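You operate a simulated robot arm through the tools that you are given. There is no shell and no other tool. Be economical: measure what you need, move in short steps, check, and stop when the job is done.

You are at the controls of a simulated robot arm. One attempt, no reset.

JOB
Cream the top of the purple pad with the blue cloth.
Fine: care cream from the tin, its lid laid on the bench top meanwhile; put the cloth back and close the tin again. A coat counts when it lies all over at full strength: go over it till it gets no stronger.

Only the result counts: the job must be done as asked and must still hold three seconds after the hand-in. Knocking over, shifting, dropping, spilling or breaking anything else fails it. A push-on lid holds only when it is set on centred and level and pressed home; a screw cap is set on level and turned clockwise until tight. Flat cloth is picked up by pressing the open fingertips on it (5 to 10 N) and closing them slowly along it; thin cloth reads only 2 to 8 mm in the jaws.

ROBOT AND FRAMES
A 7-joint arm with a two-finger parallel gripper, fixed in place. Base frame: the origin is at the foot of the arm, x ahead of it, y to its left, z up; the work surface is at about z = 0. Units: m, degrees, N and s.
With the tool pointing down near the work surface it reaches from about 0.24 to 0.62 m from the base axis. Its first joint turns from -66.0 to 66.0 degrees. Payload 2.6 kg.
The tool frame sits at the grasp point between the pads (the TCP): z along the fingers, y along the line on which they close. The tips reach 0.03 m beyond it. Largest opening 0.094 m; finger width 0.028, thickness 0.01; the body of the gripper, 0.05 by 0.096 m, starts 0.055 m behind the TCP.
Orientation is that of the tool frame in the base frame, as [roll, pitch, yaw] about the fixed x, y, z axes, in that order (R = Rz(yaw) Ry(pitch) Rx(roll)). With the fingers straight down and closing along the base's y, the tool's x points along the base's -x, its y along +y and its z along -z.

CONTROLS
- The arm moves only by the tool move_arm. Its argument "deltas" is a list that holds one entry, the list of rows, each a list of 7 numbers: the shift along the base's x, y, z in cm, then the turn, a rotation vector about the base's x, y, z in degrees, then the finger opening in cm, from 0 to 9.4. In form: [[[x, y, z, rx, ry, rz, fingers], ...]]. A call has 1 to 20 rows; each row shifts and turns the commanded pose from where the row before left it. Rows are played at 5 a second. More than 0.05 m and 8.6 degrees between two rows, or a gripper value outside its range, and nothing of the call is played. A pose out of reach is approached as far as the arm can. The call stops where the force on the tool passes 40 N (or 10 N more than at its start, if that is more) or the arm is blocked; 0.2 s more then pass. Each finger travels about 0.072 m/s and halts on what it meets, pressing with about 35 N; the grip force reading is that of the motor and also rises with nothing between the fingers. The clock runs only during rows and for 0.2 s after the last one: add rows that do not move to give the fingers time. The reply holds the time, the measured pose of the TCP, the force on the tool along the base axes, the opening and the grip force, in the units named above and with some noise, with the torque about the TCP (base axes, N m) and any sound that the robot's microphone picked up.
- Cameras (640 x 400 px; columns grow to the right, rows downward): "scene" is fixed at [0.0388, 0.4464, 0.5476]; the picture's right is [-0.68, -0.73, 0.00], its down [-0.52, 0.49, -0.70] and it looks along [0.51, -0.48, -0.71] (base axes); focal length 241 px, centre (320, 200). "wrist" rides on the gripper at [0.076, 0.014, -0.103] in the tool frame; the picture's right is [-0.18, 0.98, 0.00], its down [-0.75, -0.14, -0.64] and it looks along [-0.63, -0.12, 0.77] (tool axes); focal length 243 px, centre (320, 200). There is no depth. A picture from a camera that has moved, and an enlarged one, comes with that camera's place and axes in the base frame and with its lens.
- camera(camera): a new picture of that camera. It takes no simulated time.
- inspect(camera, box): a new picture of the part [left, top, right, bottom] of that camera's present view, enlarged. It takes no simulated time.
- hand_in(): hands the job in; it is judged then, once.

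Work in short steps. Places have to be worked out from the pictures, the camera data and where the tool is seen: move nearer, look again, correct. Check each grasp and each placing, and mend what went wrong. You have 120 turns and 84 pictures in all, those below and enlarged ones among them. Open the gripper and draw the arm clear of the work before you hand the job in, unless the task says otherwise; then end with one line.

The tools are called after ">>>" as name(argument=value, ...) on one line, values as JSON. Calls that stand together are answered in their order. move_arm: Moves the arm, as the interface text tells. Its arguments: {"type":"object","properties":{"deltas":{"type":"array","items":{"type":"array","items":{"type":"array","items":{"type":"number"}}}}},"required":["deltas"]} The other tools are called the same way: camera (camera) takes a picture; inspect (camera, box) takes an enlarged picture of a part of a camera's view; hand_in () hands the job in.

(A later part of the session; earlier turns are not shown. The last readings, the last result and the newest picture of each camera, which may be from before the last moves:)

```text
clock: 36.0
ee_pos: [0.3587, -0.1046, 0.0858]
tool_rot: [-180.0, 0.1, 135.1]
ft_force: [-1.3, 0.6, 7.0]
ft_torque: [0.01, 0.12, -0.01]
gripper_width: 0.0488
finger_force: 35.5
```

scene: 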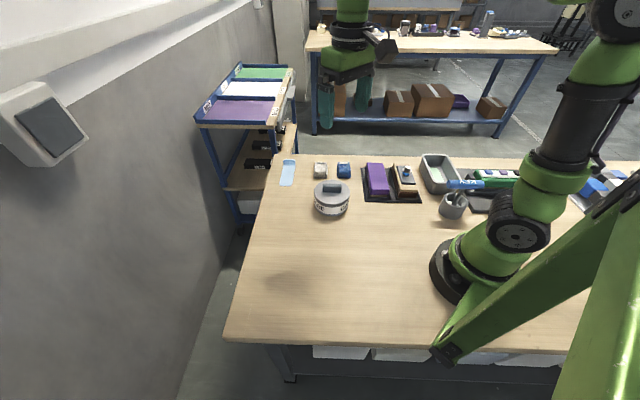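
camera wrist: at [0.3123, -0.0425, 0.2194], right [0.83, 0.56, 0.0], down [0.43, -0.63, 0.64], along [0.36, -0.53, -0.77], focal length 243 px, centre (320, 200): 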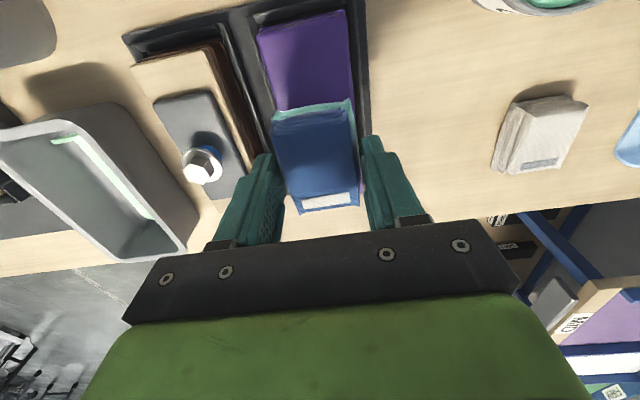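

Touching with 7 N at TCP z 0.0858. First stroke toward the far end and back to the middle, watching forces.

>>> move_arm(deltas=[[[0.7, -0.7, 0, 0, 0, 0, 2.6], [0.7, -0.7, 0, 0, 0, 0, 2.6], [0.7, -0.7, 0, 0, 0, 0, 2.6], [0.7, -0.7, 0, 0, 0, 0, 2.6], [0.3, -0.3, 0, 0, 0, 0, 2.6], [-0.7, 0.7, 0, 0, 0, 0, 2.6], [-0.7, 0.7, 0, 0, 0, 0, 2.6], [-0.7, 0.7, 0, 0, 0, 0, 2.6], [-0.7, 0.7, 0, 0, 0, 0, 2.6], [-0.3, 0.3, 0, 0, 0, 0, 2.6]]])

>>> inspect(camera="scene", box=[340, 130, 420, 210])

```text
clock: 38.2
ee_pos: [0.3579, -0.1067, 0.0865]
tool_rot: [-179.9, 0.1, 134.9]
ft_force: [2.4, -2.3, 6.4]
ft_torque: [-0.1, -0.1, 0.01]
gripper_width: 0.0487
finger_force: 35.1
```

```text
5.00 times, centred on (380, 170) of scene
camera zoom: at [0.0388, 0.4464, 0.5476], right [-0.68, -0.73, 0.0], down [-0.52, 0.49, -0.7], along [0.51, -0.48, -0.71], focal length 1205 px, centre (20, 350)
```

zoom: 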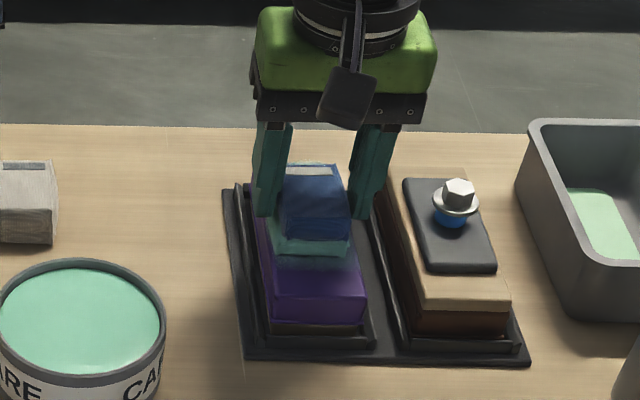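

Cream is transferring and the cloth nearly spans the pad's width. I continue: near end, then a full pass shifted 4 mm to one side.

>>> move_arm(deltas=[[[-0.8, 0.8, 0, 0, 0, 0, 2.6], [-0.8, 0.8, 0, 0, 0, 0, 2.6], [-0.8, 0.8, 0, 0, 0, 0, 2.6], [-0.8, 0.8, 0, 0, 0, 0, 2.6], [0.3, 0.3, 0, 0, 0, 0, 2.6], [0.8, -0.8, 0, 0, 0, 0, 2.6], [0.8, -0.8, 0, 0, 0, 0, 2.6], [0.8, -0.8, 0, 0, 0, 0, 2.6], [0.8, -0.8, 0, 0, 0, 0, 2.6], [0.8, -0.8, 0, 0, 0, 0, 2.6], [0.8, -0.8, 0, 0, 0, 0, 2.6], [0.8, -0.8, 0, 0, 0, 0, 2.6], [0.8, -0.8, 0, 0, 0, 0, 2.6]]])

>>> inspect(camera="scene", box=[340, 130, 420, 210])

```text
clock: 41.0
ee_pos: [0.3907, -0.1328, 0.0845]
tool_rot: [179.9, -0.1, 135.0]
ft_force: [-7.5, 6.9, 20.8]
ft_torque: [0.22, 0.27, -0.02]
gripper_width: 0.0486
finger_force: 35.0
```

```text
5.00 times, centred on (380, 170) of scene
camera zoom: at [0.0387, 0.4464, 0.5476], right [-0.68, -0.73, 0.0], down [-0.52, 0.49, -0.7], along [0.51, -0.48, -0.71], focal length 1205 px, centre (20, 350)
```

zoom: 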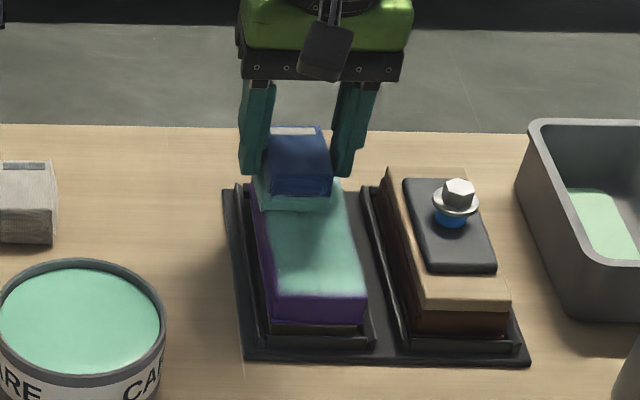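

A visible coat forms. Next pass shifted 8 mm to the other side, back to the near end, and then the middle lane out again.

>>> move_arm(deltas=[[[-0.57, -0.6, 0, 0, 0, 0, 2.6], [-0.8, 0.8, 0, 0, 0, 0, 2.6], [-0.8, 0.8, 0, 0, 0, 0, 2.6], [-0.8, 0.8, 0, 0, 0, 0, 2.6], [-0.8, 0.8, 0, 0, 0, 0, 2.6], [-0.8, 0.8, 0, 0, 0, 0, 2.6], [-0.8, 0.8, 0, 0, 0, 0, 2.6], [-0.8, 0.8, 0, 0, 0, 0, 2.6], [-0.8, 0.8, 0, 0, 0, 0, 2.6], [0.27, 0.3, 0, 0, 0, 0, 2.6], [0.8, -0.8, 0, 0, 0, 0, 2.6], [0.8, -0.8, 0, 0, 0, 0, 2.6], [0.8, -0.8, 0, 0, 0, 0, 2.6], [0.8, -0.8, 0, 0, 0, 0, 2.6], [0.8, -0.8, 0, 0, 0, 0, 2.6], [0.8, -0.8, 0, 0, 0, 0, 2.6], [0.8, -0.8, 0, 0, 0, 0, 2.6], [0.8, -0.8, 0, 0, 0, 0, 2.6], [0, 0, 0, 0, 0, 0, 2.6]]])

>>> inspect(camera="scene", box=[340, 130, 420, 210])

```text
clock: 45.0
ee_pos: [0.3886, -0.1364, 0.0849]
tool_rot: [180.0, 0.0, 135.0]
ft_force: [-4.5, 5.0, 15.8]
ft_torque: [0.24, 0.21, -0.03]
gripper_width: 0.0491
finger_force: 35.1
```

```text
5.00 times, centred on (380, 170) of scene
camera zoom: at [0.0388, 0.4464, 0.5476], right [-0.68, -0.73, 0.0], down [-0.52, 0.49, -0.7], along [0.51, -0.48, -0.71], focal length 1205 px, centre (20, 350)
```

zoom: 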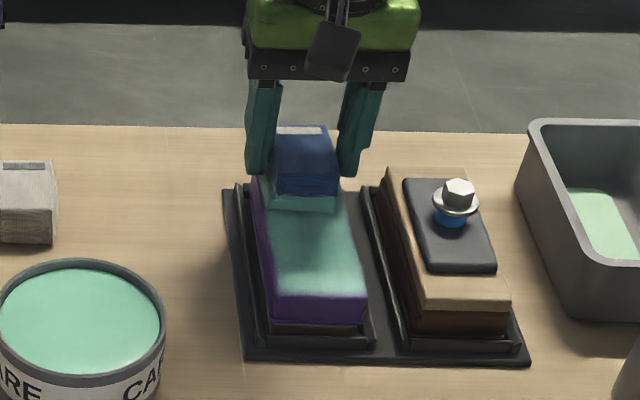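

Coverage is good but fades at the near edge. I lift off and look from above.

>>> move_arm(deltas=[[[0, 0, 2, 0, 0, 0, 2.6], [1.5, -1.5, 4, 0, 0, 0, 2.6], [1.5, -1.5, 4, 0, 0, 0, 2.6], [1, -1, 1, 0, 0, 0, 2.6], [0, 0, 0, 0, 0, 0, 2.6]]])

>>> inspect(camera="scene", box=[350, 150, 410, 210])

>>> inspect(camera="wrist", box=[200, 0, 420, 160])

```text
clock: 46.2
ee_pos: [0.4288, -0.1782, 0.1957]
tool_rot: [180.0, 0.0, 135.0]
ft_force: [0.4, 0.0, -0.1]
ft_torque: [0.0, -0.03, 0.0]
gripper_width: 0.0489
finger_force: 34.9
```

```text
6.67 times, centred on (380, 180) of scene
camera zoom: at [0.0388, 0.4463, 0.5476], right [-0.68, -0.73, 0.0], down [-0.52, 0.49, -0.7], along [0.51, -0.48, -0.71], focal length 1606 px, centre (-80, 333)
```

zoom: 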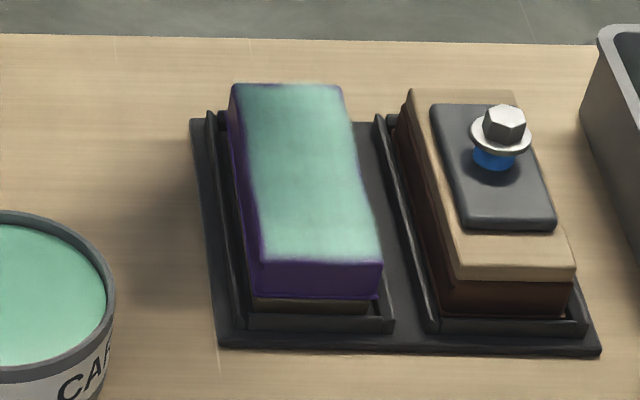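

```text
2.50 times, centred on (310, 80) of wrist
camera zoom: at [0.3861, -0.1125, 0.2973], right [0.83, 0.56, 0.0], down [0.43, -0.63, 0.64], along [0.36, -0.53, -0.77], focal length 606 px, centre (345, 500)
```

zoom: 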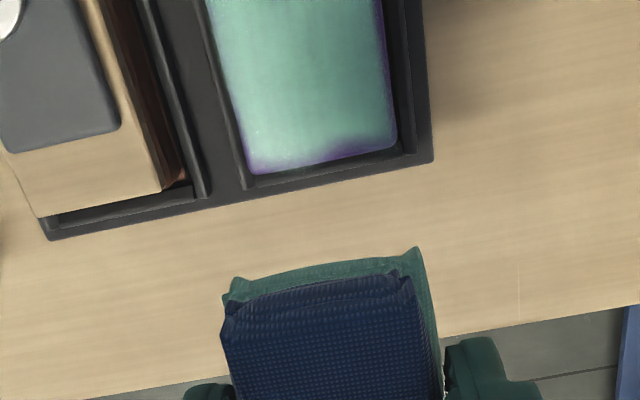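

The coat is nearly complete, thin only along the ends and the tin-side edge. I fetch more cream with the same dip pose, then go over it again with a wider range.

>>> move_arm(deltas=[[[-0.65, 4.1, 0, 0, 0, 0.5, 2.6], [-0.65, 4.1, 0, 0, 0, 0.5, 2.6], [-0.65, 4.1, 0, 0, 0, 0.5, 2.6], [-0.65, 4.15, 0, 0, 0, 0.5, 2.6], [-0.65, 4.15, 0, 0, 0, 0.5, 2.6], [-0.65, 4.2, -1.5, 0, 0, 0.5, 2.6], [0, 0, -4, 0, 0, 0, 2.6], [0, 0, 0, 0, 0, 0, 2.6]]])

```text
clock: 48.0
ee_pos: [0.3893, 0.0726, 0.139]
tool_rot: [180.0, 0.0, 138.0]
ft_force: [-0.6, 0.0, 0.0]
ft_torque: [0.01, 0.01, 0.03]
gripper_width: 0.0486
finger_force: 34.9
```

Adjusting to the proven dip spot (0.390, 0.0704) and going down with a gentle press.

>>> move_arm(deltas=[[[0.07, -0.2, -3, 0, 0, 0, 2.6], [0, 0, -1.5, 0, 0, 0, 2.6], [0, 0, -0.3, 0, 0, 0, 2.6], [0, 0, -0.2, 0, 0, 0, 2.6], [0, 0, -0.15, 0, 0, 0, 2.6], [0, 0, 0, 0, 0, 0, 2.6]]])

```text
clock: 49.4
ee_pos: [0.3897, 0.069, 0.0884]
tool_rot: [-179.9, 0.0, 138.0]
ft_force: [-0.3, 0.2, -0.5]
ft_torque: [0.01, 0.0, -0.02]
gripper_width: 0.0491
finger_force: 35.2
```

>>> move_arm(deltas=[[[0, 0, -0.15, 0, 0, 0, 2.6], [0, 0.1, -0.15, 0, 0, 0, 2.6], [0, 0, -0.1, 0, 0, 0, 2.6], [0, 0, 0, 0, 0, 0, 2.6]]])

```text
clock: 50.1
ee_pos: [0.3901, 0.0691, 0.0879]
tool_rot: [179.8, 0.1, 137.8]
ft_force: [-3.3, 0.3, 6.8]
ft_torque: [-0.01, 0.08, 0.02]
gripper_width: 0.049
finger_force: 34.9
stopped in row 3: the force on the tool passed its limit at 43 N (the readings are from after the stop); the commanded pose is now the measured one
```

A brief spike, now 7 N centred on the cream. Small rub, then raise.

>>> move_arm(deltas=[[[0.15, -0.15, 0, 0, 0, 0, 2.6], [-0.25, 0.25, 0, 0, 0, 0, 2.6], [0.1, -0.1, 0, 0, 0, 0, 2.6], [0, 0, 1, 0, 0, 0, 2.6], [0, 0, 3, 0, 0, 0, 2.6], [0, 0, 1, 0, 0, 0, 2.6], [0, 0, 0, 0, 0, 0, 2.6]]])

>>> inspect(camera="scene", box=[290, 120, 410, 220])

```text
clock: 51.8
ee_pos: [0.3909, 0.0681, 0.1374]
tool_rot: [179.8, 0.1, 137.8]
ft_force: [0.3, 0.5, -0.4]
ft_torque: [0.01, 0.01, -0.04]
gripper_width: 0.0491
finger_force: 35.0
```

```text
4.00 times, centred on (350, 170) of scene
camera zoom: at [0.0388, 0.4464, 0.5476], right [-0.68, -0.73, 0.0], down [-0.52, 0.49, -0.7], along [0.51, -0.48, -0.71], focal length 964 px, centre (200, 320)
```

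zoom: 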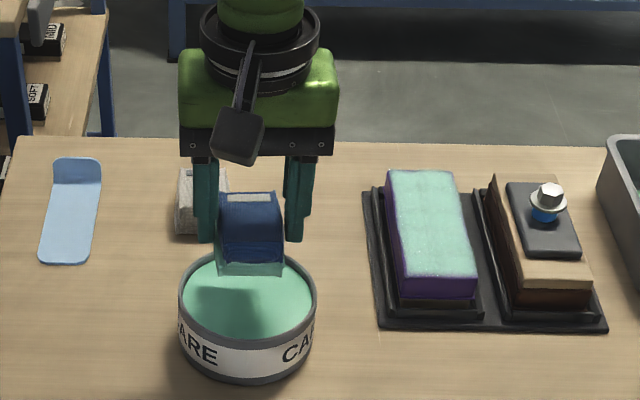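

Back over the pad, starting at the far end on the tin-side lane (0.3975, -0.1355).

>>> move_arm(deltas=[[[0.1, -4, 0, 0, 0, -0.6, 2.6], [0.15, -4, 0, 0, 0, -0.6, 2.6], [0.15, -4, 0, 0, 0, -0.6, 2.6], [0.15, -4, 0, 0, 0, -0.6, 2.6], [0.1, -4.35, 0, 0, 0, -0.5, 2.6], [0, 0, -3, 0, 0, 0, 2.6], [0, 0, -1.5, 0, 0, 0, 2.6], [0, 0, -0.5, 0, 0, 0, 2.6], [0, 0, -0.15, 0, 0, 0, 2.6], [0, 0, 0, 0, 0, 0, 2.6]]])

```text
clock: 54.0
ee_pos: [0.3976, -0.1342, 0.0862]
tool_rot: [179.9, 0.1, 135.0]
ft_force: [-0.4, -0.1, 0.2]
ft_torque: [0.0, 0.0, 0.0]
gripper_width: 0.0488
finger_force: 35.2
```

Lower 3 mm and stroke the tin-side lane to the near end, shift 6 mm, and return.

>>> move_arm(deltas=[[[0, 0, -0.3, 0, 0, 0, 2.6], [-0.8, 0.8, 0, 0, 0, 0, 2.6], [-0.8, 0.8, 0, 0, 0, 0, 2.6], [-0.8, 0.8, 0, 0, 0, 0, 2.6], [-0.8, 0.8, 0, 0, 0, 0, 2.6], [-0.8, 0.8, 0, 0, 0, 0, 2.6], [-0.8, 0.8, 0, 0, 0, 0, 2.6], [-0.8, 0.8, 0, 0, 0, 0, 2.6], [-0.8, 0.8, 0, 0, 0, 0, 2.6], [-0.8, 0.8, 0, 0, 0, 0, 2.6], [-0.4, -0.4, 0, 0, 0, 0, 2.6], [0.8, -0.8, 0, 0, 0, 0, 2.6], [0.8, -0.8, 0, 0, 0, 0, 2.6], [0.8, -0.8, 0, 0, 0, 0, 2.6], [0.8, -0.8, 0, 0, 0, 0, 2.6], [0.8, -0.8, 0, 0, 0, 0, 2.6], [0.8, -0.8, 0, 0, 0, 0, 2.6], [0.8, -0.8, 0, 0, 0, 0, 2.6], [0.8, -0.8, 0, 0, 0, 0, 2.6], [0.8, -0.8, 0, 0, 0, 0, 2.6]]])

```text
clock: 56.5
ee_pos: [0.3266, -0.0641, 0.0834]
tool_rot: [179.7, -0.3, 135.0]
ft_force: [0.0, 0.2, 3.6]
ft_torque: [-0.14, 0.03, -0.02]
gripper_width: 0.0492
finger_force: 35.3
stopped in row 12: the force on the tool passed its limit at 41 N (the readings are from after the stop); the commanded pose is now the measured one
```

A catch at the near end upon reversal stopped it. I check that nothing has shifted before going on.

>>> inspect(camera="scene", box=[340, 130, 420, 210])

>>> camera(camera="wrist")

```text
5.00 times, centred on (380, 170) of scene
camera zoom: at [0.0388, 0.4464, 0.5476], right [-0.68, -0.73, 0.0], down [-0.52, 0.49, -0.7], along [0.51, -0.48, -0.71], focal length 1205 px, centre (20, 350)
```

zoom: 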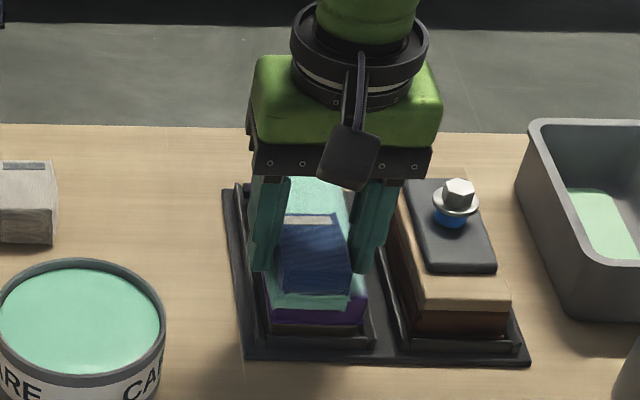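

```text
37 pictures are left
camera wrist: at [0.2834, -0.0007, 0.186], right [0.82, 0.57, 0.01], down [0.43, -0.64, 0.64], along [0.36, -0.52, -0.77], focal length 243 px, centre (320, 200)
```

wrist: 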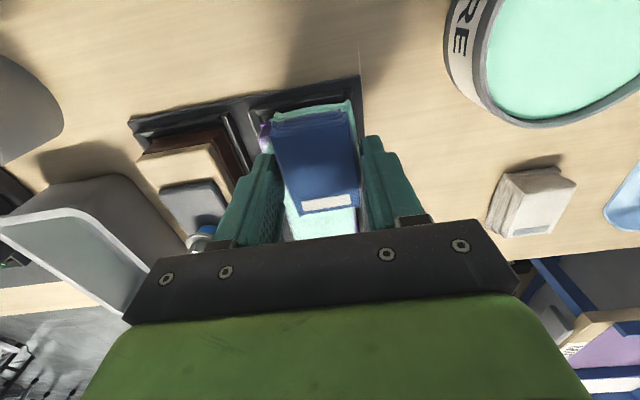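

Nothing moved; the overhanging cloth edge just caught. I lift 6 mm, move in 6 mm from the end and over to the middle lane, then press again and stroke.

>>> move_arm(deltas=[[[0, 0, 0.6, 0, 0, 0, 2.6], [0.1, -0.8, 0, 0, 0, 0, 2.6], [0, 0, -0.3, 0, 0, 0, 2.6], [0, 0, -0.1, 0, 0, 0, 2.6], [0, 0, 0, 0, 0, 0, 2.6]]])

```text
clock: 57.7
ee_pos: [0.3264, -0.0732, 0.0856]
tool_rot: [179.6, -0.3, 135.0]
ft_force: [-0.1, -0.9, 0.0]
ft_torque: [0.0, -0.04, 0.02]
gripper_width: 0.0489
finger_force: 35.2
```

Now at the middle lane, 4.4 cm from centre. Lower 2.5 mm and stroke to the far end.

>>> move_arm(deltas=[[[0, 0, -0.25, 0, 0, 0, 2.6], [0.8, -0.8, 0, 0, 0, 0, 2.6], [0.8, -0.8, 0, 0, 0, 0, 2.6], [0.8, -0.8, 0, 0, 0, 0, 2.6], [0.8, -0.8, 0, 0, 0, 0, 2.6], [0.8, -0.8, 0, 0, 0, 0, 2.6], [0.8, -0.8, 0, 0, 0, 0, 2.6], [0.8, -0.8, 0, 0, 0, 0, 2.6], [0.7, -0.7, 0, 0, 0, 0, 2.6], [0, 0, 0, 0, 0, 0, 2.6]]])

```text
clock: 59.9
ee_pos: [0.3904, -0.1361, 0.0835]
tool_rot: [179.7, -0.3, 135.0]
ft_force: [-7.5, 8.6, 22.7]
ft_torque: [0.13, 0.43, -0.07]
gripper_width: 0.0489
finger_force: 34.9
```

Now the wood-side lane back to the near end, lifting there before anything reverses.

>>> move_arm(deltas=[[[-0.35, -0.35, 0.1, 0, 0, 0, 2.6], [-0.8, 0.8, 0, 0, 0, 0, 2.6], [-0.8, 0.8, 0, 0, 0, 0, 2.6], [-0.8, 0.8, 0, 0, 0, 0, 2.6], [-0.8, 0.8, 0, 0, 0, 0, 2.6], [-0.8, 0.8, 0, 0, 0, 0, 2.6], [-0.8, 0.8, 0, 0, 0, 0, 2.6], [-0.8, 0.8, 0, 0, 0, 0, 2.6], [-0.7, 0.7, 0, 0, 0, 0, 2.6], [0, 0, 0, 0, 0, 0, 2.6]]])

```text
clock: 62.1
ee_pos: [0.3235, -0.0753, 0.0832]
tool_rot: [179.6, -0.3, 135.0]
ft_force: [0.1, -0.6, -0.5]
ft_torque: [0.01, 0.05, -0.01]
gripper_width: 0.0489
finger_force: 35.0
```

At the near end there is no contact at z 0.0832, so the surface is a little lower there. I lower in 1.5 mm steps.

>>> move_arm(deltas=[[[0, 0, -0.15, 0, 0, 0, 2.6], [0, 0, -0.1, 0, 0, 0, 2.6], [0, 0, 0, 0, 0, 0, 2.6]]])

>>> inspect(camera="scene", box=[350, 150, 410, 210])

```text
clock: 62.8
ee_pos: [0.324, -0.0754, 0.0833]
tool_rot: [179.6, -0.2, 134.9]
ft_force: [-1.8, 1.1, 7.1]
ft_torque: [-0.03, 0.12, 0.01]
gripper_width: 0.049
finger_force: 34.8
stopped in row 3: the force on the tool passed its limit at 40 N (the readings are from after the stop); the commanded pose is now the measured one
```

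```text
6.67 times, centred on (380, 180) of scene
camera zoom: at [0.0388, 0.4464, 0.5476], right [-0.68, -0.73, 0.0], down [-0.52, 0.49, -0.7], along [0.51, -0.48, -0.71], focal length 1606 px, centre (-80, 333)
```

zoom: 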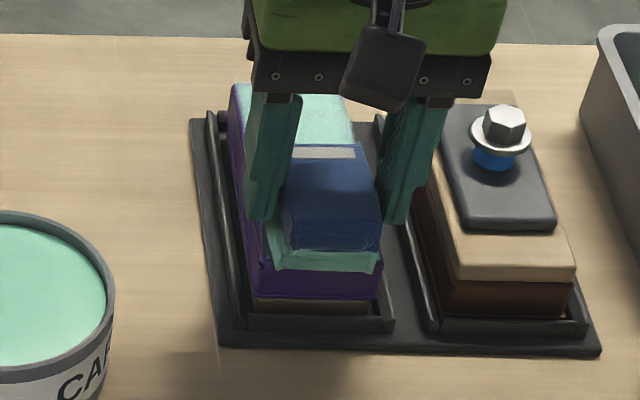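

Contact is stiff here; the command now holds 7 N. I slide across to the tin-side lane at the near end, then stroke to the far end.

>>> move_arm(deltas=[[[0.27, 0.28, 0, 0, 0, 0, 2.6], [0.27, 0.28, 0, 0, 0, 0, 2.6], [0.27, 0.28, 0, 0, 0, 0, 2.6], [0.7, -0.7, 0, 0, 0, 0, 2.6], [0.7, -0.7, 0, 0, 0, 0, 2.6], [0.7, -0.7, 0, 0, 0, 0, 2.6], [0.7, -0.7, 0, 0, 0, 0, 2.6], [0.7, -0.7, 0, 0, 0, 0, 2.6], [0.7, -0.7, 0, 0, 0, 0, 2.6], [0.7, -0.7, 0, 0, 0, 0, 2.6], [0.7, -0.7, 0, 0, 0, 0, 2.6], [0.7, -0.7, 0, 0, 0, 0, 2.6], [0, 0, 0, 0, 0, 0, 2.6]]])

```text
clock: 65.6
ee_pos: [0.3949, -0.1309, 0.0828]
tool_rot: [179.5, -0.3, 135.0]
ft_force: [-6.8, 6.8, 19.5]
ft_torque: [0.14, 0.37, -0.05]
gripper_width: 0.049
finger_force: 35.0
```

Good contact through to the far end. Lift away and view the coat.

>>> move_arm(deltas=[[[0, 0, 2, 0, 0, 0, 2.6], [1.5, -1.5, 4, 0, 0, 0, 2.6], [1.5, -1.5, 4, 0, 0, 0, 2.6], [2, -2, 1, 0, 0, 0, 2.6], [0, 0, 0, 0, 0, 0, 2.6]]])

>>> inspect(camera="scene", box=[355, 155, 400, 200])

>>> inspect(camera="wrist", box=[200, 0, 420, 160])

```text
clock: 66.8
ee_pos: [0.4446, -0.1808, 0.1925]
tool_rot: [179.6, -0.4, 135.0]
ft_force: [-0.5, -0.8, 0.3]
ft_torque: [-0.01, 0.03, 0.01]
gripper_width: 0.0489
finger_force: 34.8
```

```text
8.89 times, centred on (378, 178) of scene
camera zoom: at [0.0388, 0.4463, 0.5476], right [-0.68, -0.73, 0.0], down [-0.52, 0.49, -0.7], along [0.51, -0.48, -0.71], focal length 2142 px, centre (-191, 400)
```

zoom: 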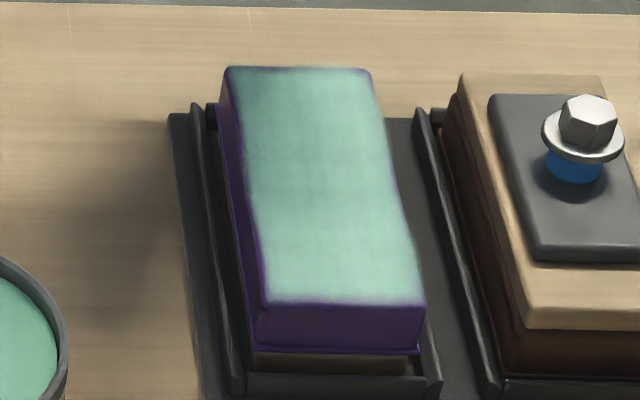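

```text
2.50 times, centred on (310, 80) of wrist
camera zoom: at [0.4016, -0.1171, 0.296], right [0.83, 0.56, 0.01], down [0.43, -0.64, 0.64], along [0.36, -0.52, -0.77], focal length 606 px, centre (345, 500)
```

zoom: 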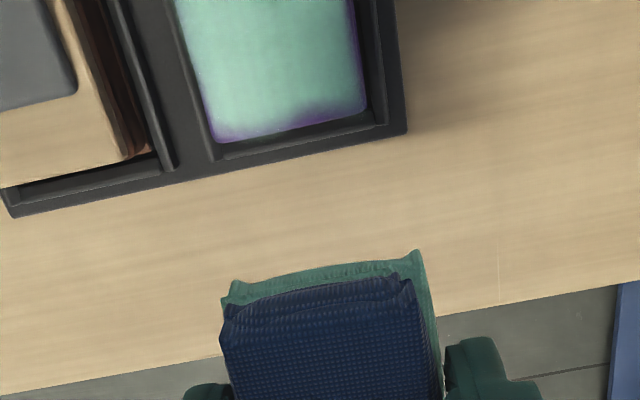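

Ends' edge at the far side and the tin-side edge remain thin. One more dip (also levelling the 0.5° tilt), then I work those edges, stroking off the far end.

>>> move_arm(deltas=[[[-0.9, 4.1, 0, -0.57, 0, 0.5, 2.6], [-0.9, 4.1, 0, 0, 0, 0.5, 2.6], [-0.9, 4.1, 0, 0, 0, 0.5, 2.6], [-0.9, 4.2, 0, 0, 0, 0.5, 2.6], [-0.95, 4.3, 0, 0, 0, 0.5, 2.6], [-0.95, 4.3, -1.5, 0, 0, 0.5, 2.6], [0, 0, -4, 0, 0, 0, 2.6], [0, 0, 0, 0, 0, 0, 2.6]]])

```text
clock: 68.6
ee_pos: [0.3893, 0.0704, 0.137]
tool_rot: [179.9, 0.1, 137.9]
ft_force: [-0.2, -0.1, -1.2]
ft_torque: [0.02, 0.0, -0.01]
gripper_width: 0.0489
finger_force: 34.6
```

>>> move_arm(deltas=[[[0, 0, -3, 0, 0, 0, 2.6], [0, 0, -1.5, 0, 0, 0, 2.6], [0, 0, -0.3, 0, 0, 0, 2.6], [0, 0, -0.15, 0, 0, 0, 2.6], [0, 0, 0, 0, 0, 0, 2.6]]])

```text
clock: 69.8
ee_pos: [0.3899, 0.07, 0.0889]
tool_rot: [-179.9, 0.0, 138.1]
ft_force: [0.0, 0.9, -0.1]
ft_torque: [0.01, -0.01, 0.01]
gripper_width: 0.0488
finger_force: 34.9
```

Last couple of millimetres in 1 mm steps, then a small rub and lift.

>>> move_arm(deltas=[[[0, 0, -0.1, 0, 0, 0, 2.6], [0, 0, -0.1, 0, 0, 0, 2.6], [0, 0, -0.05, 0, 0, 0, 2.6], [0, 0, 0, 0, 0, 0, 2.6]]])

```text
clock: 70.8
ee_pos: [0.3907, 0.0705, 0.0853]
tool_rot: [180.0, 0.2, 138.0]
ft_force: [-1.0, -0.2, 5.6]
ft_torque: [0.13, 0.18, 0.03]
gripper_width: 0.0488
finger_force: 34.9
```

>>> move_arm(deltas=[[[0.15, -0.1, 0, 0, 0, 0, 2.6], [-0.25, 0.2, 0, 0, 0, 0, 2.6], [0.1, -0.1, 0, 0, 0, 0, 2.6], [0, 0, 0, 0, 0, 0, 2.6], [0, 0, 1, 0, 0, 0, 2.6], [0, 0, 3, 0, 0, 0, 2.6], [0, 0, 1, 0, 0, 0, 2.6], [0, 0, 0, 0, 0, 0, 2.6]]])

>>> inspect(camera="wrist", box=[40, 10, 420, 240])

```text
clock: 72.6
ee_pos: [0.3904, 0.0702, 0.136]
tool_rot: [179.9, 0.1, 137.9]
ft_force: [0.8, 0.0, 0.0]
ft_torque: [0.01, -0.01, 0.02]
gripper_width: 0.0489
finger_force: 35.2
```

```text
1.68 times, centred on (230, 125) of wrist
camera zoom: at [0.3435, 0.1325, 0.2376], right [0.8, 0.61, 0.0], down [0.46, -0.61, 0.64], along [0.39, -0.51, -0.77], focal length 409 px, centre (472, 326)
```

zoom: 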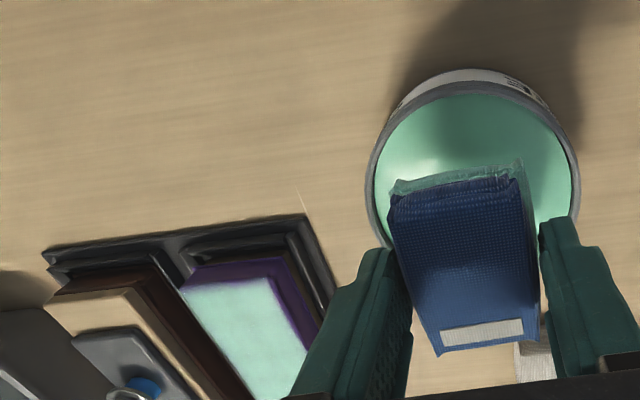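

Now to the near end, tin-side lane, about (0.3305, -0.0675), then down carefully.

>>> move_arm(deltas=[[[-1.5, -3.4, 0, 0, 0, -1, 2.6], [-1.5, -3.4, 0, 0, 0, -1, 2.6], [-1.5, -3.4, 0, 0, 0, -1, 2.6], [-1.5, -3.6, 0, 0, 0, 0, 2.6], [0, 0, -3, 0, 0, 0, 2.6], [0, 0, -1.5, 0, 0, 0, 2.6], [0, 0, -0.6, 0, 0, 0, 2.6], [0, 0, -0.1, 0, 0, 0, 2.6], [0, 0, 0, 0, 0, 0, 2.6]]])

```text
clock: 74.6
ee_pos: [0.3306, -0.0681, 0.0837]
tool_rot: [179.9, 0.1, 135.0]
ft_force: [-0.9, 0.1, -0.9]
ft_torque: [0.01, 0.02, -0.03]
gripper_width: 0.049
finger_force: 35.3
```

>>> move_arm(deltas=[[[0, 0, -0.1, 0, 0, 0, 2.6], [0, 0, -0.08, 0, 0, 0, 2.6], [0, 0, 0, 0, 0, 0, 2.6]]])

```text
clock: 75.4
ee_pos: [0.3304, -0.0675, 0.0826]
tool_rot: [179.8, 0.2, 134.8]
ft_force: [-5.7, 0.0, 20.2]
ft_torque: [0.06, 0.5, -0.02]
gripper_width: 0.0486
finger_force: 35.1
```

20 N contact. Cross-stroke the near end both ways, then stroke the tin-side lane off to the far end.

>>> move_arm(deltas=[[[-0.33, -0.34, 0.03, 0, 0, 0, 2.6], [-0.33, -0.34, 0, 0, 0, 0, 2.6], [-0.33, -0.34, 0, 0, 0, 0, 2.6], [0.33, 0.34, 0, 0, 0, 0, 2.6], [0.33, 0.34, 0, 0, 0, 0, 2.6], [0.36, 0.37, 0, 0, 0, 0, 2.6], [0.72, -0.72, 0, 0, 0, 0, 2.6], [0.72, -0.72, 0, 0, 0, 0, 2.6], [0.72, -0.72, 0, 0, 0, 0, 2.6], [0.72, -0.72, 0, 0, 0, 0, 2.6], [0.72, -0.72, 0, 0, 0, 0, 2.6], [0.72, -0.72, 0, 0, 0, 0, 2.6], [0.72, -0.72, 0, 0, 0, 0, 2.6], [0.72, -0.72, 0, 0, 0, 0, 2.6], [0.72, -0.72, 0, 0, 0, 0, 2.6], [0.72, -0.72, 0, 0, 0, 0, 2.6], [0, 0, 0, 0, 0, 0, 2.6]]])

```text
clock: 79.0
ee_pos: [0.403, -0.1402, 0.0826]
tool_rot: [179.9, 0.0, 134.9]
ft_force: [-5.2, 3.6, 12.3]
ft_torque: [0.19, 0.28, 0.0]
gripper_width: 0.0486
finger_force: 34.3
```

At the far end beyond the edge with 12 N. Cross-stroke here both ways, then the wood-side lane toward the near end.

>>> move_arm(deltas=[[[-0.33, -0.34, 0, 0, 0, 0, 2.6], [-0.33, -0.34, 0, 0, 0, 0, 2.6], [-0.33, -0.34, 0, 0, 0, 0, 2.6], [0.33, 0.34, 0, 0, 0, 0, 2.6], [0.33, 0.34, 0, 0, 0, 0, 2.6], [-0.33, -0.34, 0, 0, 0, 0, 2.6], [-0.33, -0.34, 0, 0, 0, 0, 2.6], [-0.5, 0.5, 0, 0, 0, 0, 2.6], [-0.72, 0.72, 0, 0, 0, 0, 2.6], [-0.72, 0.72, 0, 0, 0, 0, 2.6], [-0.72, 0.72, 0, 0, 0, 0, 2.6], [-0.72, 0.72, 0, 0, 0, 0, 2.6], [-0.72, 0.72, 0, 0, 0, 0, 2.6], [-0.72, 0.72, 0, 0, 0, 0, 2.6], [-0.72, 0.72, 0, 0, 0, 0, 2.6], [-0.72, 0.72, 0, 0, 0, 0, 2.6], [-0.72, 0.72, 0, 0, 0, 0, 2.6], [0, 0, 0, 0, 0, 0, 2.6]]])

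```text
clock: 82.8
ee_pos: [0.3226, -0.0802, 0.0826]
tool_rot: [179.9, 0.2, 135.1]
ft_force: [4.0, -3.6, 9.8]
ft_torque: [-0.19, -0.16, -0.03]
gripper_width: 0.0488
finger_force: 34.6
```

Clean pass with 10 N held. Next the middle lane back out to the far end, then lift and look.

>>> move_arm(deltas=[[[0.3, 0.3, 0, 0, 0, 0, 2.6], [0.72, -0.72, 0, 0, 0, 0, 2.6], [0.72, -0.72, 0, 0, 0, 0, 2.6], [0.72, -0.72, 0, 0, 0, 0, 2.6], [0.72, -0.72, 0, 0, 0, 0, 2.6], [0.72, -0.72, 0, 0, 0, 0, 2.6], [0.72, -0.72, 0, 0, 0, 0, 2.6], [0.72, -0.72, 0, 0, 0, 0, 2.6], [0.72, -0.72, 0, 0, 0, 0, 2.6], [0.72, -0.72, 0, 0, 0, 0, 2.6], [0.72, -0.72, 0, 0, 0, 0, 2.6], [0, 0, 3, 0, 0, 0, 2.6], [1, -1, 4, 0, 0, 0, 2.6], [2, -2, 4, 0, 0, 0, 2.6], [0, 0, 0, 0, 0, 0, 2.6]]])

>>> inspect(camera="scene", box=[355, 155, 400, 200])

>>> inspect(camera="wrist", box=[200, 0, 420, 160])

```text
clock: 86.0
ee_pos: [0.4278, -0.1794, 0.1932]
tool_rot: [180.0, 0.1, 134.9]
ft_force: [-0.2, -0.1, -0.3]
ft_torque: [0.03, 0.02, -0.02]
gripper_width: 0.049
finger_force: 34.7
```

```text
8.89 times, centred on (378, 178) of scene
camera zoom: at [0.0388, 0.4463, 0.5476], right [-0.68, -0.73, 0.0], down [-0.52, 0.49, -0.7], along [0.51, -0.48, -0.71], focal length 2142 px, centre (-191, 400)
```

zoom: 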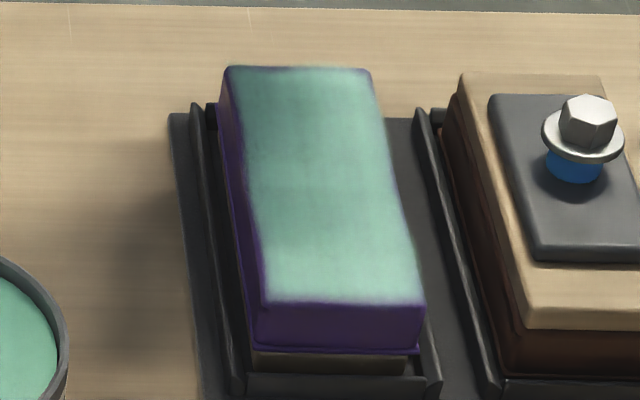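

```text
2.50 times, centred on (310, 80) of wrist
camera zoom: at [0.3847, -0.1143, 0.295], right [0.83, 0.56, 0.0], down [0.43, -0.63, 0.64], along [0.36, -0.53, -0.77], focal length 606 px, centre (345, 500)
```

zoom: 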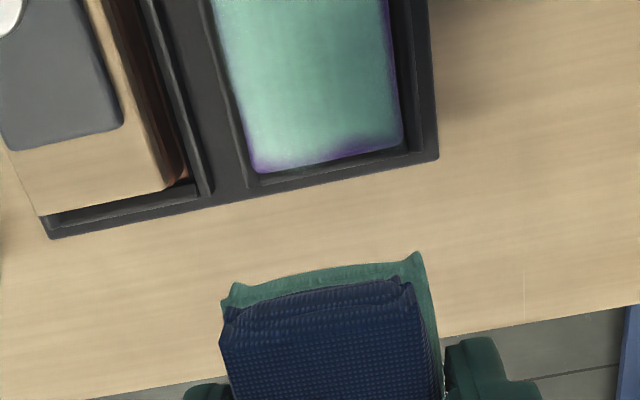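

Small thin margins seem left at the far end (tin side) and along the tin-side edge. I shift back 4 cm for a full view of the pad.

>>> move_arm(deltas=[[[-2, 2, 1, 0, 0, 0, 2.6], [0, 0, 0, 0, 0, 0, 2.6]]])

>>> inspect(camera="wrist", box=[230, 0, 370, 110])

```text
clock: 86.6
ee_pos: [0.4075, -0.1599, 0.2026]
tool_rot: [180.0, 0.1, 134.9]
ft_force: [-0.2, 0.3, -0.5]
ft_torque: [0.01, -0.02, 0.0]
gripper_width: 0.049
finger_force: 34.8
```

```text
3.64 times, centred on (300, 55) of wrist
camera zoom: at [0.3646, -0.0938, 0.3041], right [0.83, 0.56, 0.0], down [0.43, -0.63, 0.64], along [0.36, -0.53, -0.77], focal length 882 px, centre (393, 727)
```

zoom: 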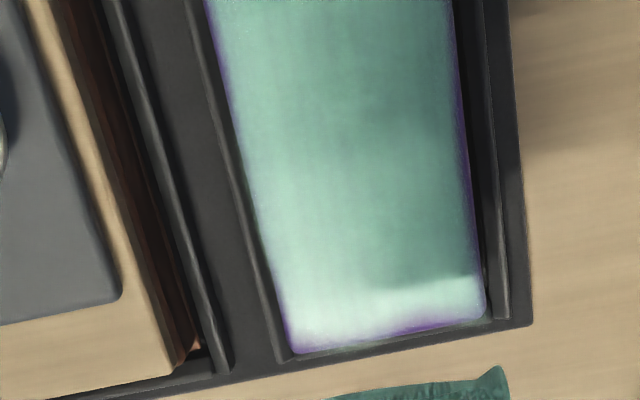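

The pad's far edge is about 7.1 cm from my reference, slightly farther than assumed, so I need another cm there. I come down at the far end tin side and go out to 6.6 cm, crossing to the wood side.

>>> move_arm(deltas=[[[-0.95, 2.55, -2, 0, 0, 0, 2.6], [0, 0, -4, 0, 0, 0, 2.6], [0, 0, -4, 0, 0, 0, 2.6], [0, 0, -1.5, 0, 0, 0, 2.6], [0, 0, -0.4, 0, 0, 0, 2.6], [0, 0, -0.1, 0, 0, 0, 2.6], [0, 0, 0, 0, 0, 0, 2.6]]])

```text
clock: 88.2
ee_pos: [0.398, -0.1329, 0.0831]
tool_rot: [180.0, 0.1, 134.9]
ft_force: [0.2, -0.7, 0.1]
ft_torque: [0.01, -0.03, 0.04]
gripper_width: 0.049
finger_force: 35.0
```

>>> move_arm(deltas=[[[0, 0, -0.1, 0, 0, 0, 2.6], [0, 0, -0.06, 0, 0, 0, 2.6], [0.4, -0.4, 0, 0, 0, 0, 2.6], [0.4, -0.4, 0, 0, 0, 0, 2.6], [0.4, -0.4, 0, 0, 0, 0, 2.6], [-0.3, -0.3, 0, 0, 0, 0, 2.6], [-0.3, -0.3, 0, 0, 0, 0, 2.6], [-0.3, -0.3, 0, 0, 0, 0, 2.6], [-0.3, -0.3, 0, 0, 0, 0, 2.6], [0, 0, 0, 0, 0, 0, 2.6]]])

```text
clock: 90.4
ee_pos: [0.4001, -0.1566, 0.0825]
tool_rot: [179.8, 0.2, 134.9]
ft_force: [10.3, 8.4, 22.8]
ft_torque: [0.46, -0.22, -0.12]
gripper_width: 0.0491
finger_force: 35.2
```

Good pressure at the very end. Cross back to the tin side and to the middle again, then lift and look.

>>> move_arm(deltas=[[[0.3, 0.3, 0, 0, 0, 0, 2.6], [0.3, 0.3, 0, 0, 0, 0, 2.6], [0.3, 0.3, 0, 0, 0, 0, 2.6], [0.3, 0.3, 0, 0, 0, 0, 2.6], [-0.3, -0.3, 0, 0, 0, 0, 2.6], [-0.3, -0.3, 0, 0, 0, 0, 2.6], [-0.3, -0.3, 0, 0, 0, 0, 2.6], [-0.3, -0.3, 0, 0, 0, 0, 2.6], [0, 0, 2, 0, 0, 0, 2.6], [0.4, -0.4, 4, 0, 0, 0, 2.6], [1, -0.3, 4, 0, 0, 0, 2.6], [0, 0, 2, 0, 0, 0, 2.6], [0, 0, 0, 0, 0, 0, 2.6]]])

>>> inspect(camera="wrist", box=[230, 0, 370, 110])

>>> inspect(camera="scene", box=[355, 155, 400, 200])

```text
clock: 93.2
ee_pos: [0.412, -0.1629, 0.2012]
tool_rot: [180.0, 0.2, 135.0]
ft_force: [0.6, 0.2, -0.3]
ft_torque: [-0.03, 0.01, 0.02]
gripper_width: 0.049
finger_force: 35.0
```

```text
3.64 times, centred on (300, 55) of wrist
camera zoom: at [0.3691, -0.0991, 0.3021], right [0.83, 0.56, 0.0], down [0.43, -0.63, 0.64], along [0.36, -0.53, -0.77], focal length 882 px, centre (393, 727)
```

zoom: 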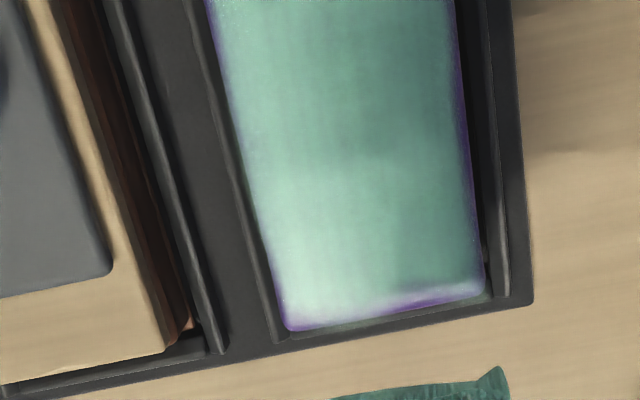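

```text
8.89 times, centred on (378, 178) of scene
camera zoom: at [0.0388, 0.4464, 0.5476], right [-0.68, -0.73, 0.0], down [-0.52, 0.49, -0.7], along [0.51, -0.48, -0.71], focal length 2142 px, centre (-191, 400)
```

zoom: 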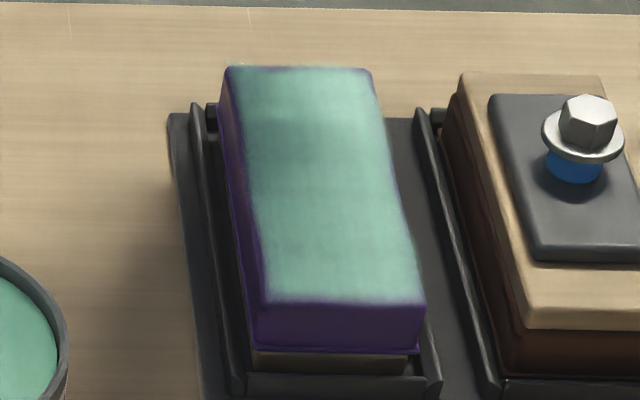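

A thin margin persists at the far/tin-side edge, possibly because the cloth had run short there. I dip once more and do a final full round with wider overlap.

>>> move_arm(deltas=[[[-0.35, 3.8, 0, 0, 0, 0.5, 2.6], [-0.35, 3.8, 0, 0, 0, 0.5, 2.6], [-0.35, 3.9, 0, 0, 0, 0.5, 2.6], [-0.35, 3.9, 0, 0, 0, 0.5, 2.6], [-0.35, 3.9, 0, 0, 0, 0.5, 2.6], [-0.35, 3.9, -2.2, 0, 0, 0.5, 2.6], [0, 0, -4, 0, 0, 0, 2.6], [0, 0, -3, 0, 0, 0, 2.6], [0, 0, 0, 0, 0, 0, 2.6]]])

```text
clock: 95.2
ee_pos: [0.3913, 0.0691, 0.1088]
tool_rot: [179.9, 0.1, 137.9]
ft_force: [1.2, 0.4, -0.1]
ft_torque: [0.0, -0.01, 0.03]
gripper_width: 0.0487
finger_force: 34.8
```

>>> move_arm(deltas=[[[-0.1, 0.1, -1.6, 0, 0, 0, 2.6], [0, 0, -0.4, 0, 0, 0, 2.6], [0, 0, -0.15, 0, 0, 0, 2.6], [0, 0, -0.1, 0, 0, 0, 2.6], [0, 0, -0.1, 0, 0, 0, 2.6], [0, 0, 0, 0, 0, 0, 2.6]]])

```text
clock: 96.6
ee_pos: [0.3902, 0.0676, 0.0846]
tool_rot: [-179.9, 0.1, 138.2]
ft_force: [-0.4, 0.3, -0.6]
ft_torque: [0.02, -0.01, 0.01]
gripper_width: 0.0487
finger_force: 34.9
```

>>> move_arm(deltas=[[[0, 0.15, -0.1, 0, 0, 0, 2.6], [0, 0, -0.08, 0, 0, 0, 2.6], [0, 0, -0.06, 0, 0, 0, 2.6], [0, 0, 0, 0, 0, 0, 2.6]]])

```text
clock: 97.7
ee_pos: [0.3913, 0.0695, 0.0848]
tool_rot: [179.8, 0.3, 138.0]
ft_force: [-1.9, -0.4, 5.8]
ft_torque: [-0.13, 0.03, -0.05]
gripper_width: 0.0489
finger_force: 34.6
stopped in row 4: the force on the tool passed its limit at 40 N (the readings are from after the stop); the commanded pose is now the measured one
```

Firm contact with the cream. Small rub, lift, and level the slight tilt.

>>> move_arm(deltas=[[[0.12, -0.12, 0, 0, 0, 0, 2.6], [-0.24, 0.24, 0, 0, 0, 0, 2.6], [0.12, -0.12, 0, 0, 0, 0, 2.6], [0, 0, 1, 0, 0, 0, 2.6], [0, 0, 3, 0, 0.36, 0, 2.6], [0, 0, 1, 0, 0, 0, 2.6], [-1.5, -3.4, 0, 0, 0, -1, 2.6], [-1.5, -3.4, 0, 0, 0, -1, 2.6], [-1.5, -3.4, 0, 0, 0, -1, 2.6], [-1.5, -3.4, 0, 0, 0, 0, 2.6], [0, 0, -3, 0, 0, 0, 2.6], [0, 0, -1.5, 0, 0, 0, 2.6], [0, 0, 0, 0, 0, 0, 2.6]]])

```text
clock: 100.5
ee_pos: [0.3311, -0.0667, 0.0895]
tool_rot: [-180.0, 0.0, 134.9]
ft_force: [0.4, -0.9, -0.3]
ft_torque: [-0.01, -0.05, 0.0]
gripper_width: 0.0489
finger_force: 34.5
```

Lower onto the near end, tin-side lane.

>>> move_arm(deltas=[[[0, 0, -0.5, 0, 0, 0, 2.6], [0, 0, -0.1, 0, 0, 0, 2.6], [0, 0, -0.1, 0, 0, 0, 2.6], [0, 0, 0, 0, 0, 0, 2.6]]])

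```text
clock: 101.5
ee_pos: [0.3282, -0.0665, 0.0813]
tool_rot: [-179.9, 0.0, 134.9]
ft_force: [-0.1, 0.1, -0.6]
ft_torque: [0.0, -0.02, -0.01]
gripper_width: 0.0488
finger_force: 35.5
```

>>> move_arm(deltas=[[[0.15, 0, -0.1, 0, 0, 0, 2.6], [0, 0, -0.06, 0, 0, 0, 2.6], [0, 0, 0, 0, 0, 0, 2.6]]])

```text
clock: 102.3
ee_pos: [0.3333, -0.0662, 0.0812]
tool_rot: [-179.9, 0.1, 134.7]
ft_force: [-6.7, 1.0, 17.7]
ft_torque: [-0.47, -0.07, -0.18]
gripper_width: 0.0489
finger_force: 35.0
```

Good contact. Cross the near end both ways, then a long stroke along the tin-side edge off the far end.

>>> move_arm(deltas=[[[-0.42, -0.42, 0, 0, 0, 0, 2.6], [-0.42, -0.42, 0, 0, 0, 0, 2.6], [-0.42, -0.42, 0, 0, 0, 0, 2.6], [0.42, 0.42, 0, 0, 0, 0, 2.6], [0.42, 0.42, 0, 0, 0, 0, 2.6], [0.42, 0.42, 0, 0, 0, 0, 2.6], [0.7, -0.7, 0, 0, 0, 0, 2.6], [0.7, -0.7, 0, 0, 0, 0, 2.6], [0.7, -0.7, 0, 0, 0, 0, 2.6], [0.7, -0.7, 0, 0, 0, 0, 2.6], [0.7, -0.7, 0, 0, 0, 0, 2.6], [0.7, -0.7, 0, 0, 0, 0, 2.6], [0.7, -0.7, 0, 0, 0, 0, 2.6], [0.7, -0.7, 0, 0, 0, 0, 2.6], [0.7, -0.7, 0, 0, 0, 0, 2.6], [0.7, -0.7, 0, 0, 0, 0, 2.6], [0.7, -0.7, 0, 0, 0, 0, 2.6], [0.4, -0.4, 0, 0, 0, 0, 2.6], [0, 0, 0, 0, 0, 0, 2.6]]])

```text
clock: 103.8
ee_pos: [0.3339, -0.0673, 0.081]
tool_rot: [-179.9, -0.2, 134.7]
ft_force: [-1.9, -0.7, 4.6]
ft_torque: [0.01, -0.02, -0.02]
gripper_width: 0.0489
finger_force: 34.6
stopped in row 7: the force on the tool passed its limit at 42 N (the readings are from after the stop); the commanded pose is now the measured one
```

The reversal raised the force again; the pressure is now reset to 5 N. I continue the long stroke.

>>> move_arm(deltas=[[[0.5, -0.5, 0, 0, 0, 0, 2.6], [0.7, -0.7, 0, 0, 0, 0, 2.6], [0.7, -0.7, 0, 0, 0, 0, 2.6], [0.7, -0.7, 0, 0, 0, 0, 2.6], [0.7, -0.7, 0, 0, 0, 0, 2.6], [0.7, -0.7, 0, 0, 0, 0, 2.6], [0.7, -0.7, 0, 0, 0, 0, 2.6], [0.7, -0.7, 0, 0, 0, 0, 2.6], [0.7, -0.7, 0, 0, 0, 0, 2.6], [0.7, -0.7, 0, 0, 0, 0, 2.6], [0.7, -0.7, 0, 0, 0, 0, 2.6], [0.5, -0.5, 0, 0, 0, 0, 2.6], [0, 0, 0, 0, 0, 0, 2.6]]])

```text
clock: 106.7
ee_pos: [0.4135, -0.1465, 0.0798]
tool_rot: [-179.8, -0.3, 134.7]
ft_force: [-4.6, 6.6, 17.2]
ft_torque: [0.36, 0.29, -0.01]
gripper_width: 0.0488
finger_force: 35.1
```

Far end reached with 17 N. Cross-stroke there, then the wood-side lane back.

>>> move_arm(deltas=[[[-0.32, -0.32, 0.02, 0, 0, 0, 2.6], [-0.32, -0.32, 0, 0, 0, 0, 2.6], [-0.32, -0.32, 0, 0, 0, 0, 2.6], [-0.32, -0.32, 0, 0, 0, 0, 2.6], [0.32, 0.32, 0, 0, 0, 0, 2.6], [0.32, 0.32, 0, 0, 0, 0, 2.6], [0.32, 0.32, 0, 0, 0, 0, 2.6], [-0.32, -0.32, 0, 0, 0, 0, 2.6], [-0.32, -0.32, 0, 0, 0, 0, 2.6], [-0.32, -0.32, 0, 0, 0, 0, 2.6], [0, 0, 0, 0, 0, 0, 2.6]]])

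```text
clock: 109.0
ee_pos: [0.3999, -0.1598, 0.0811]
tool_rot: [-180.0, -0.3, 134.8]
ft_force: [1.2, 1.2, 3.5]
ft_torque: [0.07, -0.1, 0.01]
gripper_width: 0.0488
finger_force: 35.5
```

>>> move_arm(deltas=[[[-0.5, 0.5, -0.05, 0, 0, 0, 2.6], [-0.73, 0.73, 0, 0, 0, 0, 2.6], [-0.73, 0.73, 0, 0, 0, 0, 2.6], [-0.73, 0.73, 0, 0, 0, 0, 2.6], [-0.73, 0.73, 0, 0, 0, 0, 2.6], [-0.73, 0.73, 0, 0, 0, 0, 2.6], [-0.73, 0.73, 0, 0, 0, 0, 2.6], [-0.73, 0.73, 0, 0, 0, 0, 2.6], [-0.73, 0.73, 0, 0, 0, 0, 2.6], [-0.73, 0.73, 0, 0, 0, 0, 2.6], [-0.73, 0.73, 0, 0, 0, 0, 2.6], [0, 0, 0, 0, 0, 0, 2.6]]])

```text
clock: 111.7
ee_pos: [0.322, -0.0834, 0.0809]
tool_rot: [-179.9, -0.2, 134.7]
ft_force: [2.8, -3.5, 9.5]
ft_torque: [-0.12, -0.2, 0.02]
gripper_width: 0.0488
finger_force: 35.3
```

Contact held through. Middle lane out again, then lift and view.

>>> move_arm(deltas=[[[0.45, 0.45, 0, 0, 0, 0, 2.6], [0.73, -0.73, 0, 0, 0, 0, 2.6], [0.73, -0.73, 0, 0, 0, 0, 2.6], [0.73, -0.73, 0, 0, 0, 0, 2.6], [0.73, -0.73, 0, 0, 0, 0, 2.6], [0.73, -0.73, 0, 0, 0, 0, 2.6], [0.73, -0.73, 0, 0, 0, 0, 2.6], [0.73, -0.73, 0, 0, 0, 0, 2.6], [0.73, -0.73, 0, 0, 0, 0, 2.6], [0.73, -0.73, 0, 0, 0, 0, 2.6], [0.73, -0.73, 0, 0, 0, 0, 2.6], [0.73, -0.73, 0, 0, 0, 0, 2.6], [0, 0, 3, 0, 0, 0, 2.6], [0.3, -0.3, 4, 0, 0, 0, 2.6], [0.3, -0.3, 4, 0, 0, 0, 2.6], [0, 0, 1, 0, 0, 0, 2.6], [0, 0, 0, 0, 0, 0, 2.6]]])

>>> inspect(camera="wrist", box=[230, 0, 370, 110])

>>> inspect(camera="scene", box=[355, 155, 400, 200])

```text
clock: 115.2
ee_pos: [0.4117, -0.1637, 0.2005]
tool_rot: [-179.8, -0.3, 134.8]
ft_force: [-0.9, -0.3, 0.2]
ft_torque: [-0.03, -0.01, 0.02]
gripper_width: 0.0489
finger_force: 34.8
```

```text
3.64 times, centred on (300, 55) of wrist
camera zoom: at [0.3712, -0.0989, 0.303], right [0.83, 0.56, 0.0], down [0.43, -0.64, 0.64], along [0.36, -0.53, -0.77], focal length 882 px, centre (393, 727)
```

zoom: 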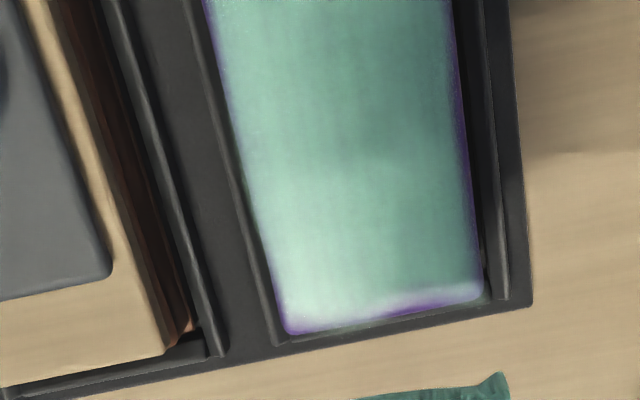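

```text
8.89 times, centred on (378, 178) of scene
camera zoom: at [0.0388, 0.4464, 0.5476], right [-0.68, -0.73, 0.0], down [-0.52, 0.49, -0.7], along [0.51, -0.48, -0.71], focal length 2142 px, centre (-191, 400)
```

zoom: 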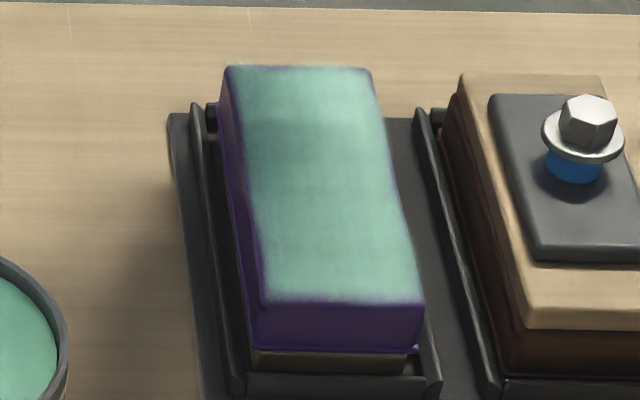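

Let me zoom hard on the far end and tin-side edge to judge whether the leftover purple is only the rounded edge.

>>> inspect(camera="wrist", box=[285, 55, 345, 100])

```text
8.89 times, centred on (315, 78) of wrist
camera zoom: at [0.3712, -0.0989, 0.303], right [0.83, 0.56, 0.0], down [0.43, -0.64, 0.64], along [0.36, -0.53, -0.77], focal length 2157 px, centre (364, 1289)
```

zoom: 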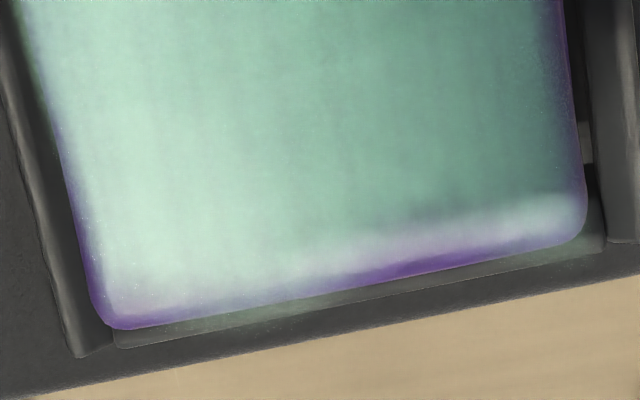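

About 2 mm at the far edge middle and wood corner is still thin, probably because pressure dropped during that cross-stroke. I go back there with measured pressure, in short pieces.

>>> move_arm(deltas=[[[-1.2, 0.5, -3, 0, -0.35, 0, 2.6], [0, 0, -4, 0, 0, 0, 2.6], [0, 0, -4, 0, 0, 0, 2.6], [0, 0, -0.8, 0, 0, 0, 2.6], [0, 0, -0.15, 0, 0, 0, 2.6], [0, 0, -0.1, 0, 0, 0, 2.6], [0, 0, 0, 0, 0, 0, 2.6]]])

```text
clock: 116.8
ee_pos: [0.4014, -0.1589, 0.082]
tool_rot: [179.9, 0.1, 134.7]
ft_force: [0.7, 0.3, 4.9]
ft_torque: [0.1, 0.19, -0.01]
gripper_width: 0.0492
finger_force: 34.5
```

The torque says only the cloth's inner end presses while the label end floats. I tilt the tool 2.5° so that the label end goes down, then press again.

>>> move_arm(deltas=[[[0, 0, 0.3, 1.75, 1.75, 0, 2.6], [0, 0, -0.15, 0, 0, 0, 2.6], [0, 0, -0.1, 0, 0, 0, 2.6], [0, 0, 0, 0, 0, 0, 2.6]]])

```text
clock: 117.8
ee_pos: [0.4014, -0.1602, 0.0812]
tool_rot: [179.9, -2.5, 134.6]
ft_force: [-1.6, 0.7, 1.6]
ft_torque: [-0.07, 0.05, 0.0]
gripper_width: 0.0488
finger_force: 35.0
```

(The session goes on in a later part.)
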